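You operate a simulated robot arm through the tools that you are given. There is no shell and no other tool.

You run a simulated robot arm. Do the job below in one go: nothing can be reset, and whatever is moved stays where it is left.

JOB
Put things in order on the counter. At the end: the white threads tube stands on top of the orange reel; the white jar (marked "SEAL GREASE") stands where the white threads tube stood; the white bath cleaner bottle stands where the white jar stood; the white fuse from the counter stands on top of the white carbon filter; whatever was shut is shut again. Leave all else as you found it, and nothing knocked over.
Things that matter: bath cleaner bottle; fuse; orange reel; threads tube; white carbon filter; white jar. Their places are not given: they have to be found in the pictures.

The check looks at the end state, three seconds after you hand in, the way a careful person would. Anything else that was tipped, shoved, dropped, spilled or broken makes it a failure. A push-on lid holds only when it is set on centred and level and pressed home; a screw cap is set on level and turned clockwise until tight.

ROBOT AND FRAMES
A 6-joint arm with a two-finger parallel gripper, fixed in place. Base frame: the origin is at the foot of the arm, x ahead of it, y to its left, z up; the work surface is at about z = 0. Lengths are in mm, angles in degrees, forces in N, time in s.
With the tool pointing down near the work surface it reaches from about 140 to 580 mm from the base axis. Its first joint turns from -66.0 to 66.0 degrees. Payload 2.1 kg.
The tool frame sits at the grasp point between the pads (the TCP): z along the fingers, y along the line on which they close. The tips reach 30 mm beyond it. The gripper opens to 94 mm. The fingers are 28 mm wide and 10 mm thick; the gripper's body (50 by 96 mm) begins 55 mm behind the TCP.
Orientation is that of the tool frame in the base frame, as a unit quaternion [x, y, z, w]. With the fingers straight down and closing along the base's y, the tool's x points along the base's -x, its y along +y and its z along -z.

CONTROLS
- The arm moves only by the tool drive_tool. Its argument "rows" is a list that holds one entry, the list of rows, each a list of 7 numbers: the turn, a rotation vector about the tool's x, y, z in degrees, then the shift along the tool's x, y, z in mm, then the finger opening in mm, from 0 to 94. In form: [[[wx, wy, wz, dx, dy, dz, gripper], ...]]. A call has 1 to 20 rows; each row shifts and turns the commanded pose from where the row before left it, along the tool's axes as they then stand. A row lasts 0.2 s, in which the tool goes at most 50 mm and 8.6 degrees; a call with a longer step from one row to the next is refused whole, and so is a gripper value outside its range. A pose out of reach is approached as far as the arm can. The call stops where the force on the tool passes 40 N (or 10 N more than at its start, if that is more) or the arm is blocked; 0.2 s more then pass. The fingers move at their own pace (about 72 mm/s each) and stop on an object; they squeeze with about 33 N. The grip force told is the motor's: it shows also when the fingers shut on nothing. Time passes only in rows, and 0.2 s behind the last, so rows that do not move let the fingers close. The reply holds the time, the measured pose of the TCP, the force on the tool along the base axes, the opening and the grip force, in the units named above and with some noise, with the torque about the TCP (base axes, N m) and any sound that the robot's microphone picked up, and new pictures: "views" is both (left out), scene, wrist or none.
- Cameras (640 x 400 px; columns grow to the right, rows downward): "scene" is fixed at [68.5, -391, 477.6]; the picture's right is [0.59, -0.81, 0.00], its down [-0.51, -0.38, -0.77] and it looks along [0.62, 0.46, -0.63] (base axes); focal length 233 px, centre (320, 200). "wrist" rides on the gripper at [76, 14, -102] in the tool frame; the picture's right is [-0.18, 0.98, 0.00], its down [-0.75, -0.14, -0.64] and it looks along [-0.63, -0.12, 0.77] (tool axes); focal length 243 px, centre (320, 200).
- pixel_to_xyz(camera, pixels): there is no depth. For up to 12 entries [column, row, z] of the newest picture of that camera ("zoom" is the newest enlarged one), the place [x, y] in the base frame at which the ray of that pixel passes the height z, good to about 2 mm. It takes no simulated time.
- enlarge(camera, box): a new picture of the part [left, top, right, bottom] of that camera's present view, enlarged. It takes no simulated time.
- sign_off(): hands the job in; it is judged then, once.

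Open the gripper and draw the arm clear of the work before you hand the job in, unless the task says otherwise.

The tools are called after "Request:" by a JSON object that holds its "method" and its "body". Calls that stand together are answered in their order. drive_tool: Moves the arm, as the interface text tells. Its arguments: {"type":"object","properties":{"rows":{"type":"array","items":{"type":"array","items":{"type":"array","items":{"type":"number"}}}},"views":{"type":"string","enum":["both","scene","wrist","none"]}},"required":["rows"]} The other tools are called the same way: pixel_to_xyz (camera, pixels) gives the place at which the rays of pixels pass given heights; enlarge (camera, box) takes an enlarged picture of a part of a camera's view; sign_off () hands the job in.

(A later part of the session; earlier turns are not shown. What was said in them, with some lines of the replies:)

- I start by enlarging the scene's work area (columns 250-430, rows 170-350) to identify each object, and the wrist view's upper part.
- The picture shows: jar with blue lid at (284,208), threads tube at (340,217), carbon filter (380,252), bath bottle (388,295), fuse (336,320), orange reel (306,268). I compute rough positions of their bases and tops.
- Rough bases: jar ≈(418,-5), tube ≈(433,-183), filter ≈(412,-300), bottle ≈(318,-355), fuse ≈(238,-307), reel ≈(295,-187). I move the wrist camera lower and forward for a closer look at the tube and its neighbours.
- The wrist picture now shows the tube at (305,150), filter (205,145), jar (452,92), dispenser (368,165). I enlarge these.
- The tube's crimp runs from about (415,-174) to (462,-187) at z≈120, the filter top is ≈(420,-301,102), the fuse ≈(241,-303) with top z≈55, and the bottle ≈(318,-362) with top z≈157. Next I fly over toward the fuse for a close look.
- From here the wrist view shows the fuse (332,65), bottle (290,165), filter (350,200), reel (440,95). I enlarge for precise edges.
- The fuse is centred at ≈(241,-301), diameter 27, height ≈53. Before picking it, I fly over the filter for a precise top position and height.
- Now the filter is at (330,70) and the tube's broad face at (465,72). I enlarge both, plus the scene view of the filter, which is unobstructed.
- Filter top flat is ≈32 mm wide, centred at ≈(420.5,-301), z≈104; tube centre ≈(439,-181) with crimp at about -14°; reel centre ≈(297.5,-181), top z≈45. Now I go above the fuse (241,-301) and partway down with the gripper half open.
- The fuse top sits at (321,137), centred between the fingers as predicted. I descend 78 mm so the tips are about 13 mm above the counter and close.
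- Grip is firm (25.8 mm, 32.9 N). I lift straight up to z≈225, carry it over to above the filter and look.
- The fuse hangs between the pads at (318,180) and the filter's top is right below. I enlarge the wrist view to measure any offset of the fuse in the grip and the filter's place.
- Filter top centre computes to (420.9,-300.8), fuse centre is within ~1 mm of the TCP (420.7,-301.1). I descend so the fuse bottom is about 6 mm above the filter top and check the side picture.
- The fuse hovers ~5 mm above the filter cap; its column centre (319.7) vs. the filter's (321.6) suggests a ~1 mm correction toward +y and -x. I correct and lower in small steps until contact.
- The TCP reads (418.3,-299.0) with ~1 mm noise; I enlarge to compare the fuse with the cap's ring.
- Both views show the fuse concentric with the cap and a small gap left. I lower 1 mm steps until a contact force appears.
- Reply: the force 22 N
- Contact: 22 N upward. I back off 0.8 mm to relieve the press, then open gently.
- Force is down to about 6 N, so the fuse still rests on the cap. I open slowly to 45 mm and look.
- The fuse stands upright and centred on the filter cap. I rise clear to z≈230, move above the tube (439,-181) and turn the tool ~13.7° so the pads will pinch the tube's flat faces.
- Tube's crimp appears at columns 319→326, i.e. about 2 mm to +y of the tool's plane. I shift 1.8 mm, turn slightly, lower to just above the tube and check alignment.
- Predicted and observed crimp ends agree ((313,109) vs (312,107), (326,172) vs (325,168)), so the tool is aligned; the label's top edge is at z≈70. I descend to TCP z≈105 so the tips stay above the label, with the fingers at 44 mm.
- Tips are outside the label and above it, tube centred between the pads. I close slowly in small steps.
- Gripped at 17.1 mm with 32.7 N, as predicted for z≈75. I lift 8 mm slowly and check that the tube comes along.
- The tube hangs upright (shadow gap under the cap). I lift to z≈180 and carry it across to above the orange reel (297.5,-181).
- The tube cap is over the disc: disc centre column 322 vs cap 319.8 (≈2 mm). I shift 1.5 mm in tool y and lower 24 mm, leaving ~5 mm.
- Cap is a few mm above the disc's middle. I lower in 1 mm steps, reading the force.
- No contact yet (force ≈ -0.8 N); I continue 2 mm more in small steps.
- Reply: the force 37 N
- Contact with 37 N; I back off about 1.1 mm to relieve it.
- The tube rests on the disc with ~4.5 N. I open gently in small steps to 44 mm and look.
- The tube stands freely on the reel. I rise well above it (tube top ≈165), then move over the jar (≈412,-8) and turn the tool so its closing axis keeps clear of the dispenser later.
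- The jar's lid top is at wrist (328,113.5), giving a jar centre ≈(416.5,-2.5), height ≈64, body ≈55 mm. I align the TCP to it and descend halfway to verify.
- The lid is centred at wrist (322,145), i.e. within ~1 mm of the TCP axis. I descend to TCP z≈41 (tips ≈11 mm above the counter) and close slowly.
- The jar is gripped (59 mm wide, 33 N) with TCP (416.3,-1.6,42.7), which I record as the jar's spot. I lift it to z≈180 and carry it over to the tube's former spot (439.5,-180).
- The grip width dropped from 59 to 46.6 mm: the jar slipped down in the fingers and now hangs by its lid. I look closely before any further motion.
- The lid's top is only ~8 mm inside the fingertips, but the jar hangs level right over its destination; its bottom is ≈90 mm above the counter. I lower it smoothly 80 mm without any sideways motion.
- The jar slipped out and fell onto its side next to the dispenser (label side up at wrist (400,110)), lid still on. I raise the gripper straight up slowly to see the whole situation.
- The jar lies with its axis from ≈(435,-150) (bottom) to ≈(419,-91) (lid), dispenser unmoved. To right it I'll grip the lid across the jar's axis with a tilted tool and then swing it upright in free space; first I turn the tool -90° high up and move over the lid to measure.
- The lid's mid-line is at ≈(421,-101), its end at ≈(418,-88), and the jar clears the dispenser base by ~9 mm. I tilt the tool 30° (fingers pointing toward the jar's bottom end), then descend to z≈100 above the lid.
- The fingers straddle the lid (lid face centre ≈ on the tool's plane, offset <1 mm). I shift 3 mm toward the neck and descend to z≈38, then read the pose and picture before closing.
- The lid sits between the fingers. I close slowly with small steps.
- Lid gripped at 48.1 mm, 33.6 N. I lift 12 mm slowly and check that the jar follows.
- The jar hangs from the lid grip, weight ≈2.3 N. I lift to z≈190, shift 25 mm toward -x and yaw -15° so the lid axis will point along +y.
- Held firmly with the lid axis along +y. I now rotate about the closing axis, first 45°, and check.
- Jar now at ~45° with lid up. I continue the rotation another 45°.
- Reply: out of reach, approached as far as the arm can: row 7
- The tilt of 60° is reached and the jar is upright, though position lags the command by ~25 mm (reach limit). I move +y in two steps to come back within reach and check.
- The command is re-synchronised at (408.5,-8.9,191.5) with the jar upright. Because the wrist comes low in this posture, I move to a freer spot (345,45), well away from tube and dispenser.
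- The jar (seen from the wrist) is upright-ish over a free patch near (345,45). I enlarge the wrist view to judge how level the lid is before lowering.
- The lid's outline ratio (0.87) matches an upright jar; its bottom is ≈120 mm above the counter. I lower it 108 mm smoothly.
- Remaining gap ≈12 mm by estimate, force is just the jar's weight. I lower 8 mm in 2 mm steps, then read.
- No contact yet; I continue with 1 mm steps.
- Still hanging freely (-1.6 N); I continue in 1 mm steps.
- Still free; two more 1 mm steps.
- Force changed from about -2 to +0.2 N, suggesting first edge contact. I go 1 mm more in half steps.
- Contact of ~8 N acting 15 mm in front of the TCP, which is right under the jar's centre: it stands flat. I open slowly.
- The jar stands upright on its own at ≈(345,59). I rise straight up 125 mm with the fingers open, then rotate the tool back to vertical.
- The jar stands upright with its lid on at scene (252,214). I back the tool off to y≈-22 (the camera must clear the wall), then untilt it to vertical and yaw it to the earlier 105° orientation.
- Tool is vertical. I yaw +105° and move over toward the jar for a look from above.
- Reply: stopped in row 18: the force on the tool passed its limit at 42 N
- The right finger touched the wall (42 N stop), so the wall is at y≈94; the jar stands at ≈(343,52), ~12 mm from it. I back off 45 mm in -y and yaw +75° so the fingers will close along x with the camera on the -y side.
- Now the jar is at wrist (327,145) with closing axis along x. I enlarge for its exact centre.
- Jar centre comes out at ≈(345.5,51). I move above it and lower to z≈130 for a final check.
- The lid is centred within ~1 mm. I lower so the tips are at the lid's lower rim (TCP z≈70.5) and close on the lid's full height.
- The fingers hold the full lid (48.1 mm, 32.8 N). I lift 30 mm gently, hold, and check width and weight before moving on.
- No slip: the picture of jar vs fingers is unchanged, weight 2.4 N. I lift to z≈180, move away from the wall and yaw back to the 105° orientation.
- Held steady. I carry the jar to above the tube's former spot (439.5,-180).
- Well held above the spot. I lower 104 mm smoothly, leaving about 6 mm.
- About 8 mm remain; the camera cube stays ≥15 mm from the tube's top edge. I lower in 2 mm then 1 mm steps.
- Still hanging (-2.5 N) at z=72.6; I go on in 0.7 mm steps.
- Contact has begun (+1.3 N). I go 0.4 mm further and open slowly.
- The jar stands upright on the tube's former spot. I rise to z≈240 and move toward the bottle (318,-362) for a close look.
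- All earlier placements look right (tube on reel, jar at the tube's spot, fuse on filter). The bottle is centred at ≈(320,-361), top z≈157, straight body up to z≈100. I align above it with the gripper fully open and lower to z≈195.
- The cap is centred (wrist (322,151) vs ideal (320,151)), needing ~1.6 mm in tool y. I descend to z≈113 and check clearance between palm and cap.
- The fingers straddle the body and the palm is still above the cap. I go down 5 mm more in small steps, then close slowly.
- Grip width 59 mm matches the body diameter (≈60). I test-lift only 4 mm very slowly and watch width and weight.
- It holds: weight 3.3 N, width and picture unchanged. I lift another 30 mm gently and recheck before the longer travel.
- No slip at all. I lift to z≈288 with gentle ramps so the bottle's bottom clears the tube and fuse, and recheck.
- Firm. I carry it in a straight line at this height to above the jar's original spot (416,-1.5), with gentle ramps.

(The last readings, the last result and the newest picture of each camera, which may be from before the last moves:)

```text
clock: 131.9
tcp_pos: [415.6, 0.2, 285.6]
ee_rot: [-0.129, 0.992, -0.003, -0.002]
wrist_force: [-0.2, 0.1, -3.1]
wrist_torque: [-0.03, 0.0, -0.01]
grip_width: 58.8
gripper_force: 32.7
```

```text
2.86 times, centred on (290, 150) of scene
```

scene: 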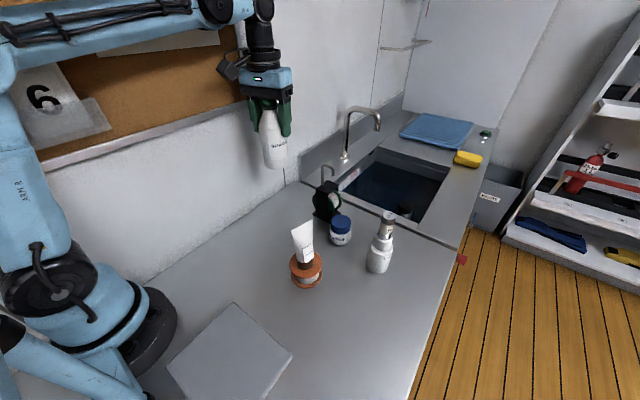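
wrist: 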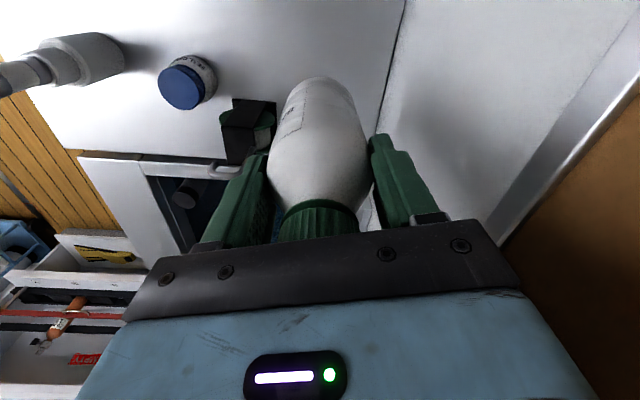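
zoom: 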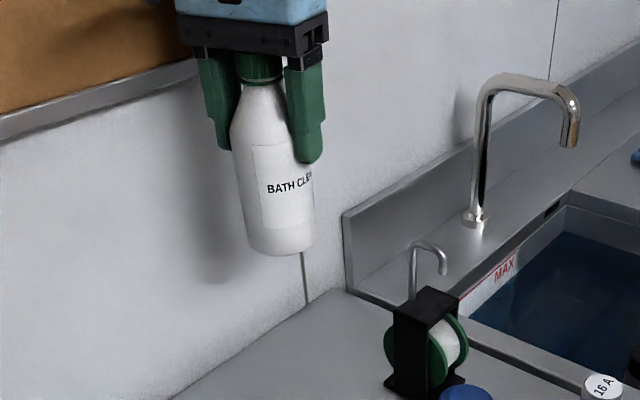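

The bottle hangs straight above the jar's old spot. I correct 1.7 mm in y and lower 166 mm smoothly.

Request:
{"method": "drive_tool", "body": {"rows": [[[0, 0, 0, 0, -1.75, 3, 50], [0, 0, 0, 0, 0, 7, 50], [0, 0, 0, 0, 0, 11, 50], [0, 0, 0, 0, 0, 14, 50], [0, 0, 0, 0, 0, 14, 50], [0, 0, 0, 0, 0, 14, 50], [0, 0, 0, 0, 0, 14, 50], [0, 0, 0, 0, 0, 14, 50], [0, 0, 0, 0, 0, 14, 50], [0, 0, 0, 0, 0, 14, 50], [0, 0, 0, 0, 0, 14, 50], [0, 0, 0, 0, 0, 12, 50], [0, 0, 0, 0, 0, 10, 50], [0, 0, 0, 0, 0, 7, 50], [0, 0, 0, 0, 0, 3, 50], [0, 0, 0, 0, 0, 1, 50], [0, 0, 0, 0, 0, 0, 50]]]}}

Request:
{"method": "enlarge", "body": {"camera": "scene", "box": [230, 130, 350, 240]}}

Request:
{"method": "enlarge", "body": {"camera": "wrist", "box": [200, 60, 440, 260]}}

```text
clock: 135.5
tcp_pos: [416.0, -4.2, 120.5]
ee_rot: [-0.128, 0.992, -0.003, -0.001]
wrist_force: [0.0, 0.7, -1.3]
wrist_torque: [-0.02, -0.03, -0.02]
grip_width: 59.0
gripper_force: 33.2
```

scene: 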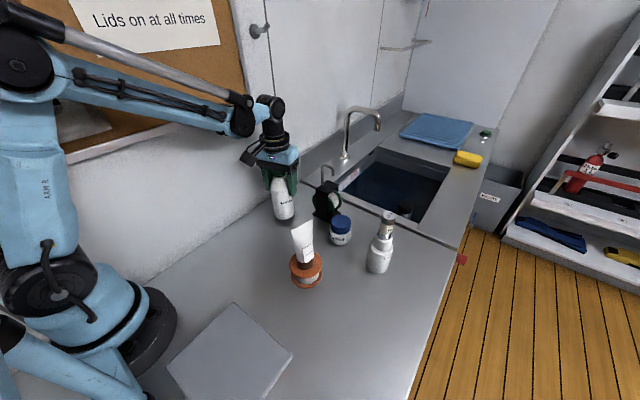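
wrist: 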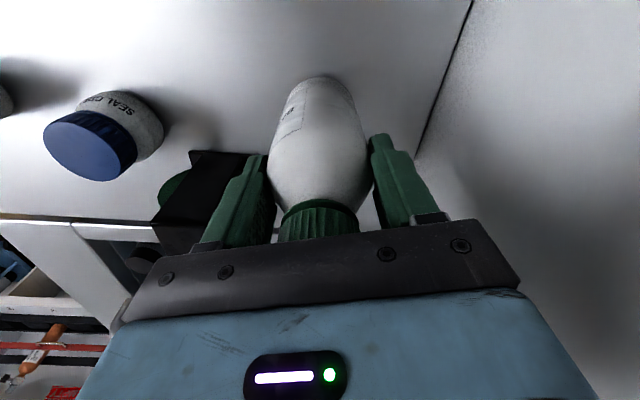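

```text
3.64 times, centred on (290, 185) of scene
```

zoom: 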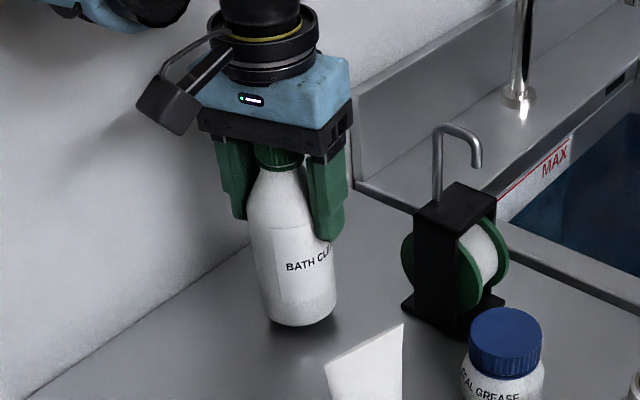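

```text
2.00 times, centred on (320, 160) of wrist
```

zoom: 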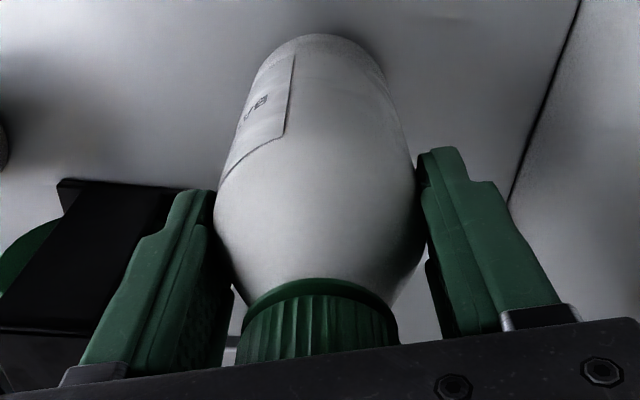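

TCP y reads -4.2; I shift about +2 mm in y, lower 7 mm and read again.

Request:
{"method": "drive_tool", "body": {"rows": [[[0, 0, 0, -0.5, 1.9, 2, 50], [0, 0, 0, 0, 0, 2, 50], [0, 0, 0, 0, 0, 2, 50], [0, 0, 0, 0, 0, 1, 50], [0, 0, 0, 0, 0, 0, 50]]], "views": "none"}}

```text
clock: 136.7
tcp_pos: [416.2, -0.1, 112.7]
ee_rot: [-0.128, 0.992, -0.003, -0.002]
wrist_force: [0.2, 0.1, -2.7]
wrist_torque: [0.02, 0.02, -0.03]
grip_width: 58.8
gripper_force: 33.2
```

Now (416.2,-0.1,112.7), still hanging (-2.7 N). I lower in 1 mm, then 0.7 mm steps.

Request:
{"method": "drive_tool", "body": {"rows": [[[0, 0, 0, 0, 0, 1, 50], [0, 0, 0, 0, 0, 0.7, 50], [0, 0, 0, 0, 0, 0, 50]]], "views": "none"}}

```text
clock: 137.5
tcp_pos: [415.1, -1.7, 110.1]
ee_rot: [-0.129, 0.992, -0.004, -0.002]
wrist_force: [0.0, 0.2, -2.9]
wrist_torque: [0.0, -0.02, 0.0]
grip_width: 59.0
gripper_force: 33.2
```

Position (415.1,-1.7) is on target, still no contact; continue in 0.6 mm steps.

Request:
{"method": "drive_tool", "body": {"rows": [[[0, 0, 0, 0, 0, 0.6, 50], [0, 0, 0, 0, 0, 0.6, 50], [0, 0, 0, 0, 0, 0, 50]]], "views": "none"}}

```text
clock: 138.3
tcp_pos: [415.2, -1.1, 111.4]
ee_rot: [-0.129, 0.992, -0.003, -0.001]
wrist_force: [0.0, 0.2, -1.9]
wrist_torque: [0.01, 0.01, 0.01]
grip_width: 58.5
gripper_force: 33.0
```

Still hanging (-1.9 N); two more 0.6 mm steps.

Request:
{"method": "drive_tool", "body": {"rows": [[[0, 0, 0, 0, 0, 0.6, 50], [0, 0, 0, 0, 0, 0.6, 50], [0, 0, 0, 0, 0, 0, 50]]], "views": "none"}}

```text
clock: 139.1
tcp_pos: [415.4, -1.6, 109.4]
ee_rot: [-0.129, 0.992, -0.002, -0.002]
wrist_force: [0.1, 0.4, 3.5]
wrist_torque: [0.21, 0.04, 0.0]
grip_width: 58.9
gripper_force: 32.8
```

Contact (+3.5 N). I open the fingers slowly to full width.

Request:
{"method": "drive_tool", "body": {"rows": [[[0, 0, 0, 0, 0, 0.2, 50], [0, 0, 0, 0, 0, 0, 57], [0, 0, 0, 0, 0, 0, 59.5], [0, 0, 0, 0, 0, 0, 61], [0, 0, 0, 0, 0, 0, 63], [0, 0, 0, 0, 0, 0, 66], [0, 0, 0, 0, 0, 0, 72], [0, 0, 0, 0, 0, 0, 80], [0, 0, 0, 0, 0, 0, 84], [0, 0, 0, 0, 0, 0, 84]]]}}

Request:
{"method": "enlarge", "body": {"camera": "scene", "box": [230, 130, 350, 240]}}

Request:
{"method": "enlarge", "body": {"camera": "wrist", "box": [200, 60, 440, 260]}}

```text
clock: 141.3
tcp_pos: [414.9, -1.3, 109.1]
ee_rot: [-0.129, 0.992, -0.002, -0.001]
wrist_force: [0.6, 0.1, 0.4]
wrist_torque: [-0.01, 0.01, 0.05]
grip_width: 83.7
gripper_force: 0.1
```

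scene: 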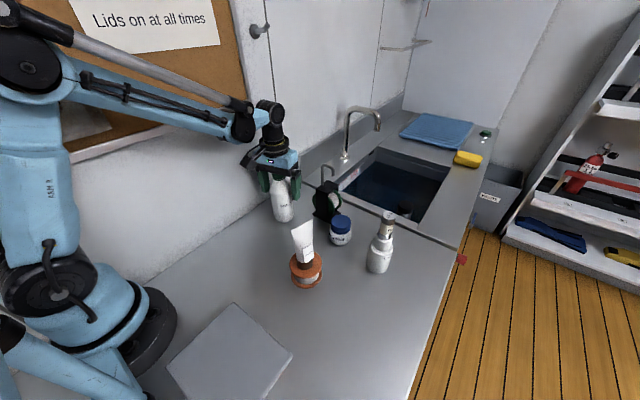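
wrist: 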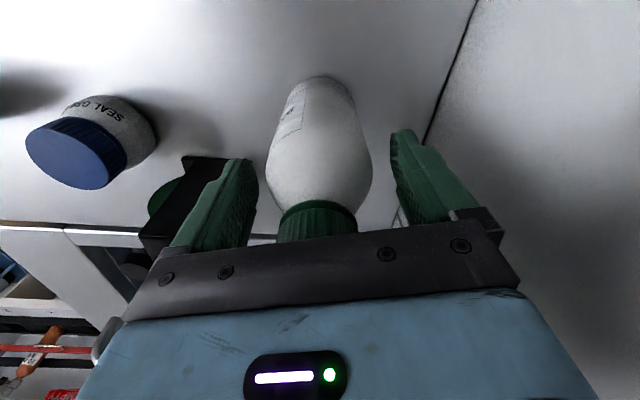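

```text
3.64 times, centred on (290, 185) of scene
```

zoom: 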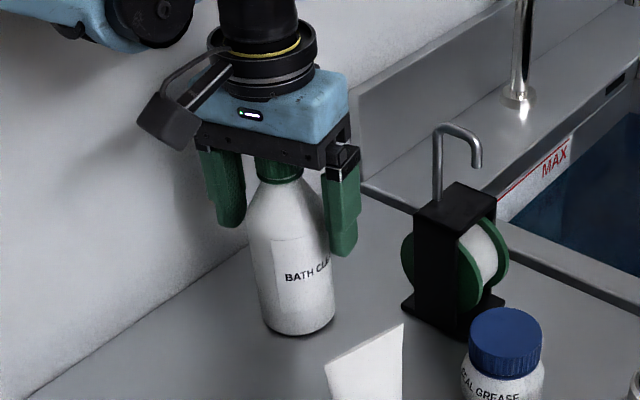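

```text
2.00 times, centred on (320, 160) of wrist
```

zoom: 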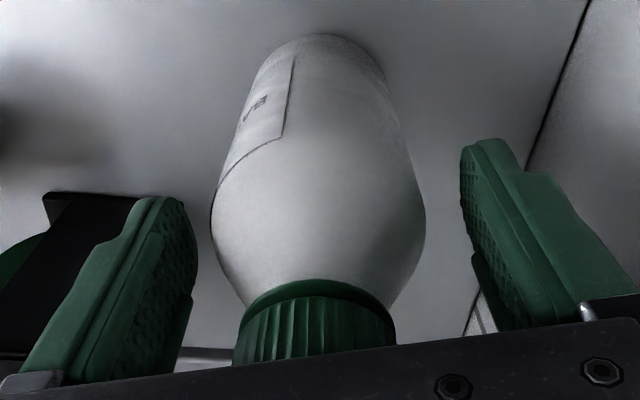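

The bottle stands free with ~12 mm on each side. I rise straight up 210 mm, then move back toward the start pose to survey everything.

Request:
{"method": "drive_tool", "body": {"rows": [[[0, 0, 0, 0, 0, -5, 84], [0, 0, 0, 0, 0, -15, 84], [0, 0, 0, 0, 0, -30, 84], [0, 0, 0, 0, 0, -40, 84], [0, 0, 0, 0, 0, -40, 84], [0, 0, 0, 0, 0, -40, 84], [0, 0, 0, 0, 0, -40, 84], [0, 0, 0, 30, -30, 0, 90], [0, 0, 0, 30, -30, 0, 90], [0, 0, 0, 35, -30, 0, 90], [0, 0, 0, 35, -30, 0, 90], [0, 0, 0, 0, 0, 0, 90], [0, 0, 0, 0, 0, 0, 90]]]}}

Request:
{"method": "enlarge", "body": {"camera": "scene", "box": [240, 160, 420, 300]}}

Request:
{"method": "enlarge", "body": {"camera": "scene", "box": [250, 170, 350, 240]}}

```text
clock: 144.1
tcp_pos: [321.4, -149.5, 318.7]
ee_rot: [-0.128, 0.992, -0.003, -0.001]
wrist_force: [0.3, 0.1, -0.2]
wrist_torque: [-0.03, 0.03, 0.03]
grip_width: 90.0
gripper_force: 0.1
```

scene: 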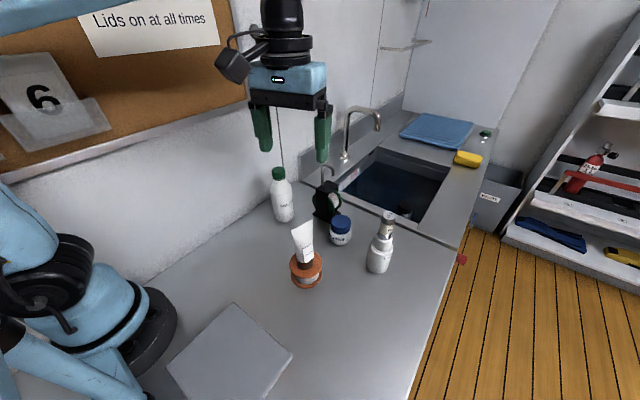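
wrist: 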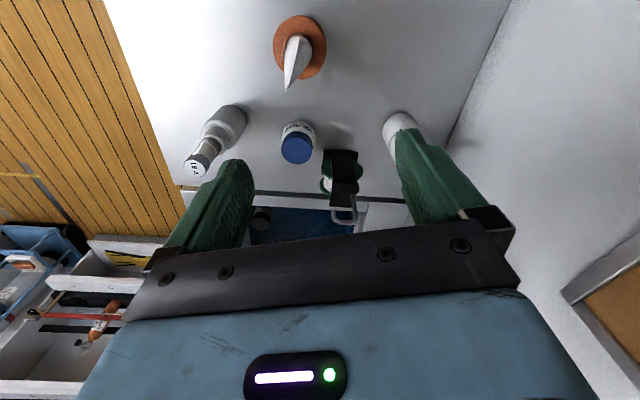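

```text
2.86 times, centred on (330, 230) of scene
```

zoom: 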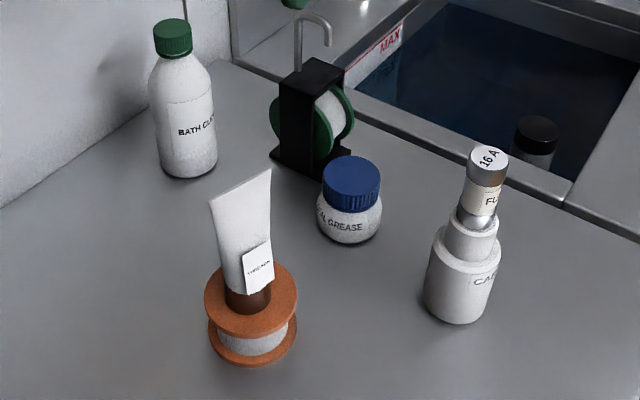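

```text
5.71 times, centred on (300, 205) of scene
```

zoom: 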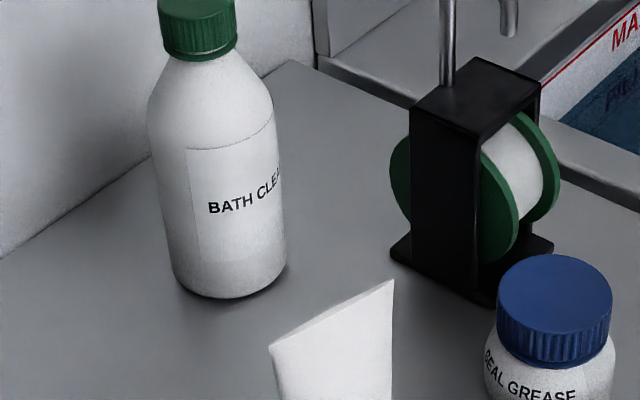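

Everything seems in place; I take close-up views of the jar's lid, the stacks and the bottle before handing in.

Request:
{"method": "enlarge", "body": {"camera": "scene", "box": [318, 205, 366, 250]}}

Request:
{"method": "enlarge", "body": {"camera": "scene", "box": [355, 200, 419, 280]}}

Request:
{"method": "enlarge", "body": {"camera": "scene", "box": [275, 215, 339, 295]}}

Request:
{"method": "enlarge", "body": {"camera": "wrist", "box": [180, 10, 420, 210]}}

```text
8.89 times, centred on (342, 228) of scene
```

zoom: 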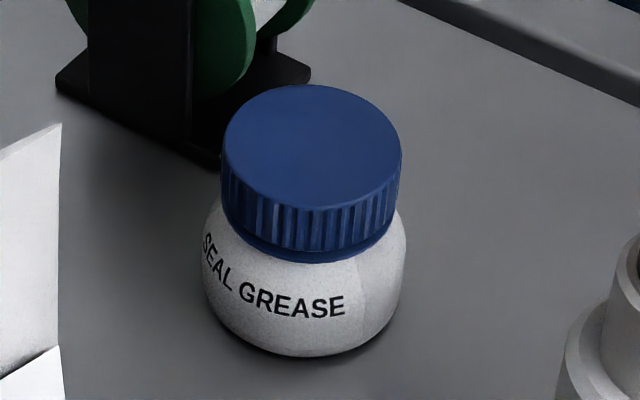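

```text
5.00 times, centred on (387, 240) of scene
```

zoom: 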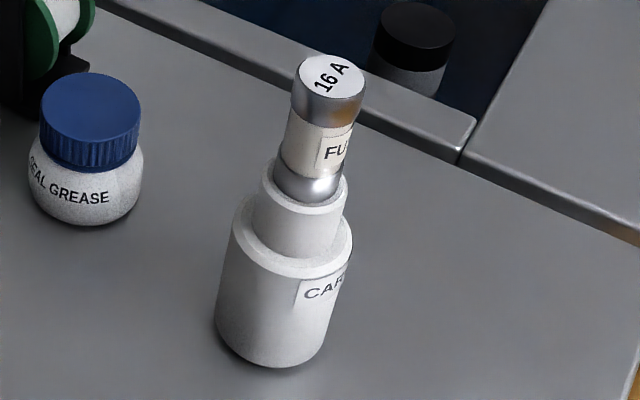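

```text
5.00 times, centred on (307, 255) of scene
```

zoom: 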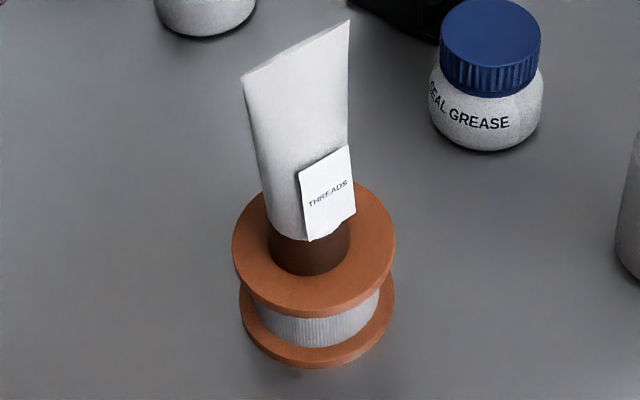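

```text
2.00 times, centred on (300, 110) of wrist
```

zoom: 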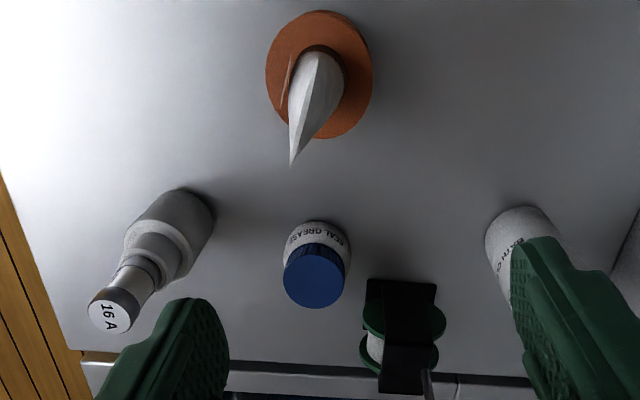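

All checks match: the jar (lid on, level) is at the tube's old spot, the bottle at the jar's old spot, the tube on the orange reel, and the fuse upright on the carbon filter. Reel, filter and dispenser are unmoved. The gripper is open and clear of the work, so I hand in.

Request:
{"method": "sign_off", "body": {}}

```text
The job is handed in.
```

I put all four things where they were wanted and handed the job in. The jar fell on the way, but I picked it up and stood it back upright. I don't know the result of the check.

| Thing | Where it stands now | How close |
|---|---|---|
| White threads tube | On top of the orange reel | Near the middle of the disc |
| White jar ("SEAL GREASE") | Where the threads tube stood | Within about 5 mm by the pictures |
| Bath cleaner bottle | Where the jar stood | Within about 1–2 mm by the arm's readings |
| White fuse | On top of the white carbon filter | Centred on the cap, upright |

- **The jar's fall:** my first grip was on its sloping side, and it slipped. It then dropped from the fingers and ended up on its side next to the green-reel dispenser. I set it upright, then gripped it by the lid and carried it to its place. In the last pictures the lid is on and level, and I see no spill.
- **Wall touch:** a finger pressed against the wall once, and the arm stopped at 42 N. I saw no sign of damage.
- **Everything else:** the orange reel, the filter and the dispenser are where they were at the start, as far as the pictures show. The bottle's cap stayed on throughout. The gripper is open and clear of the counter.
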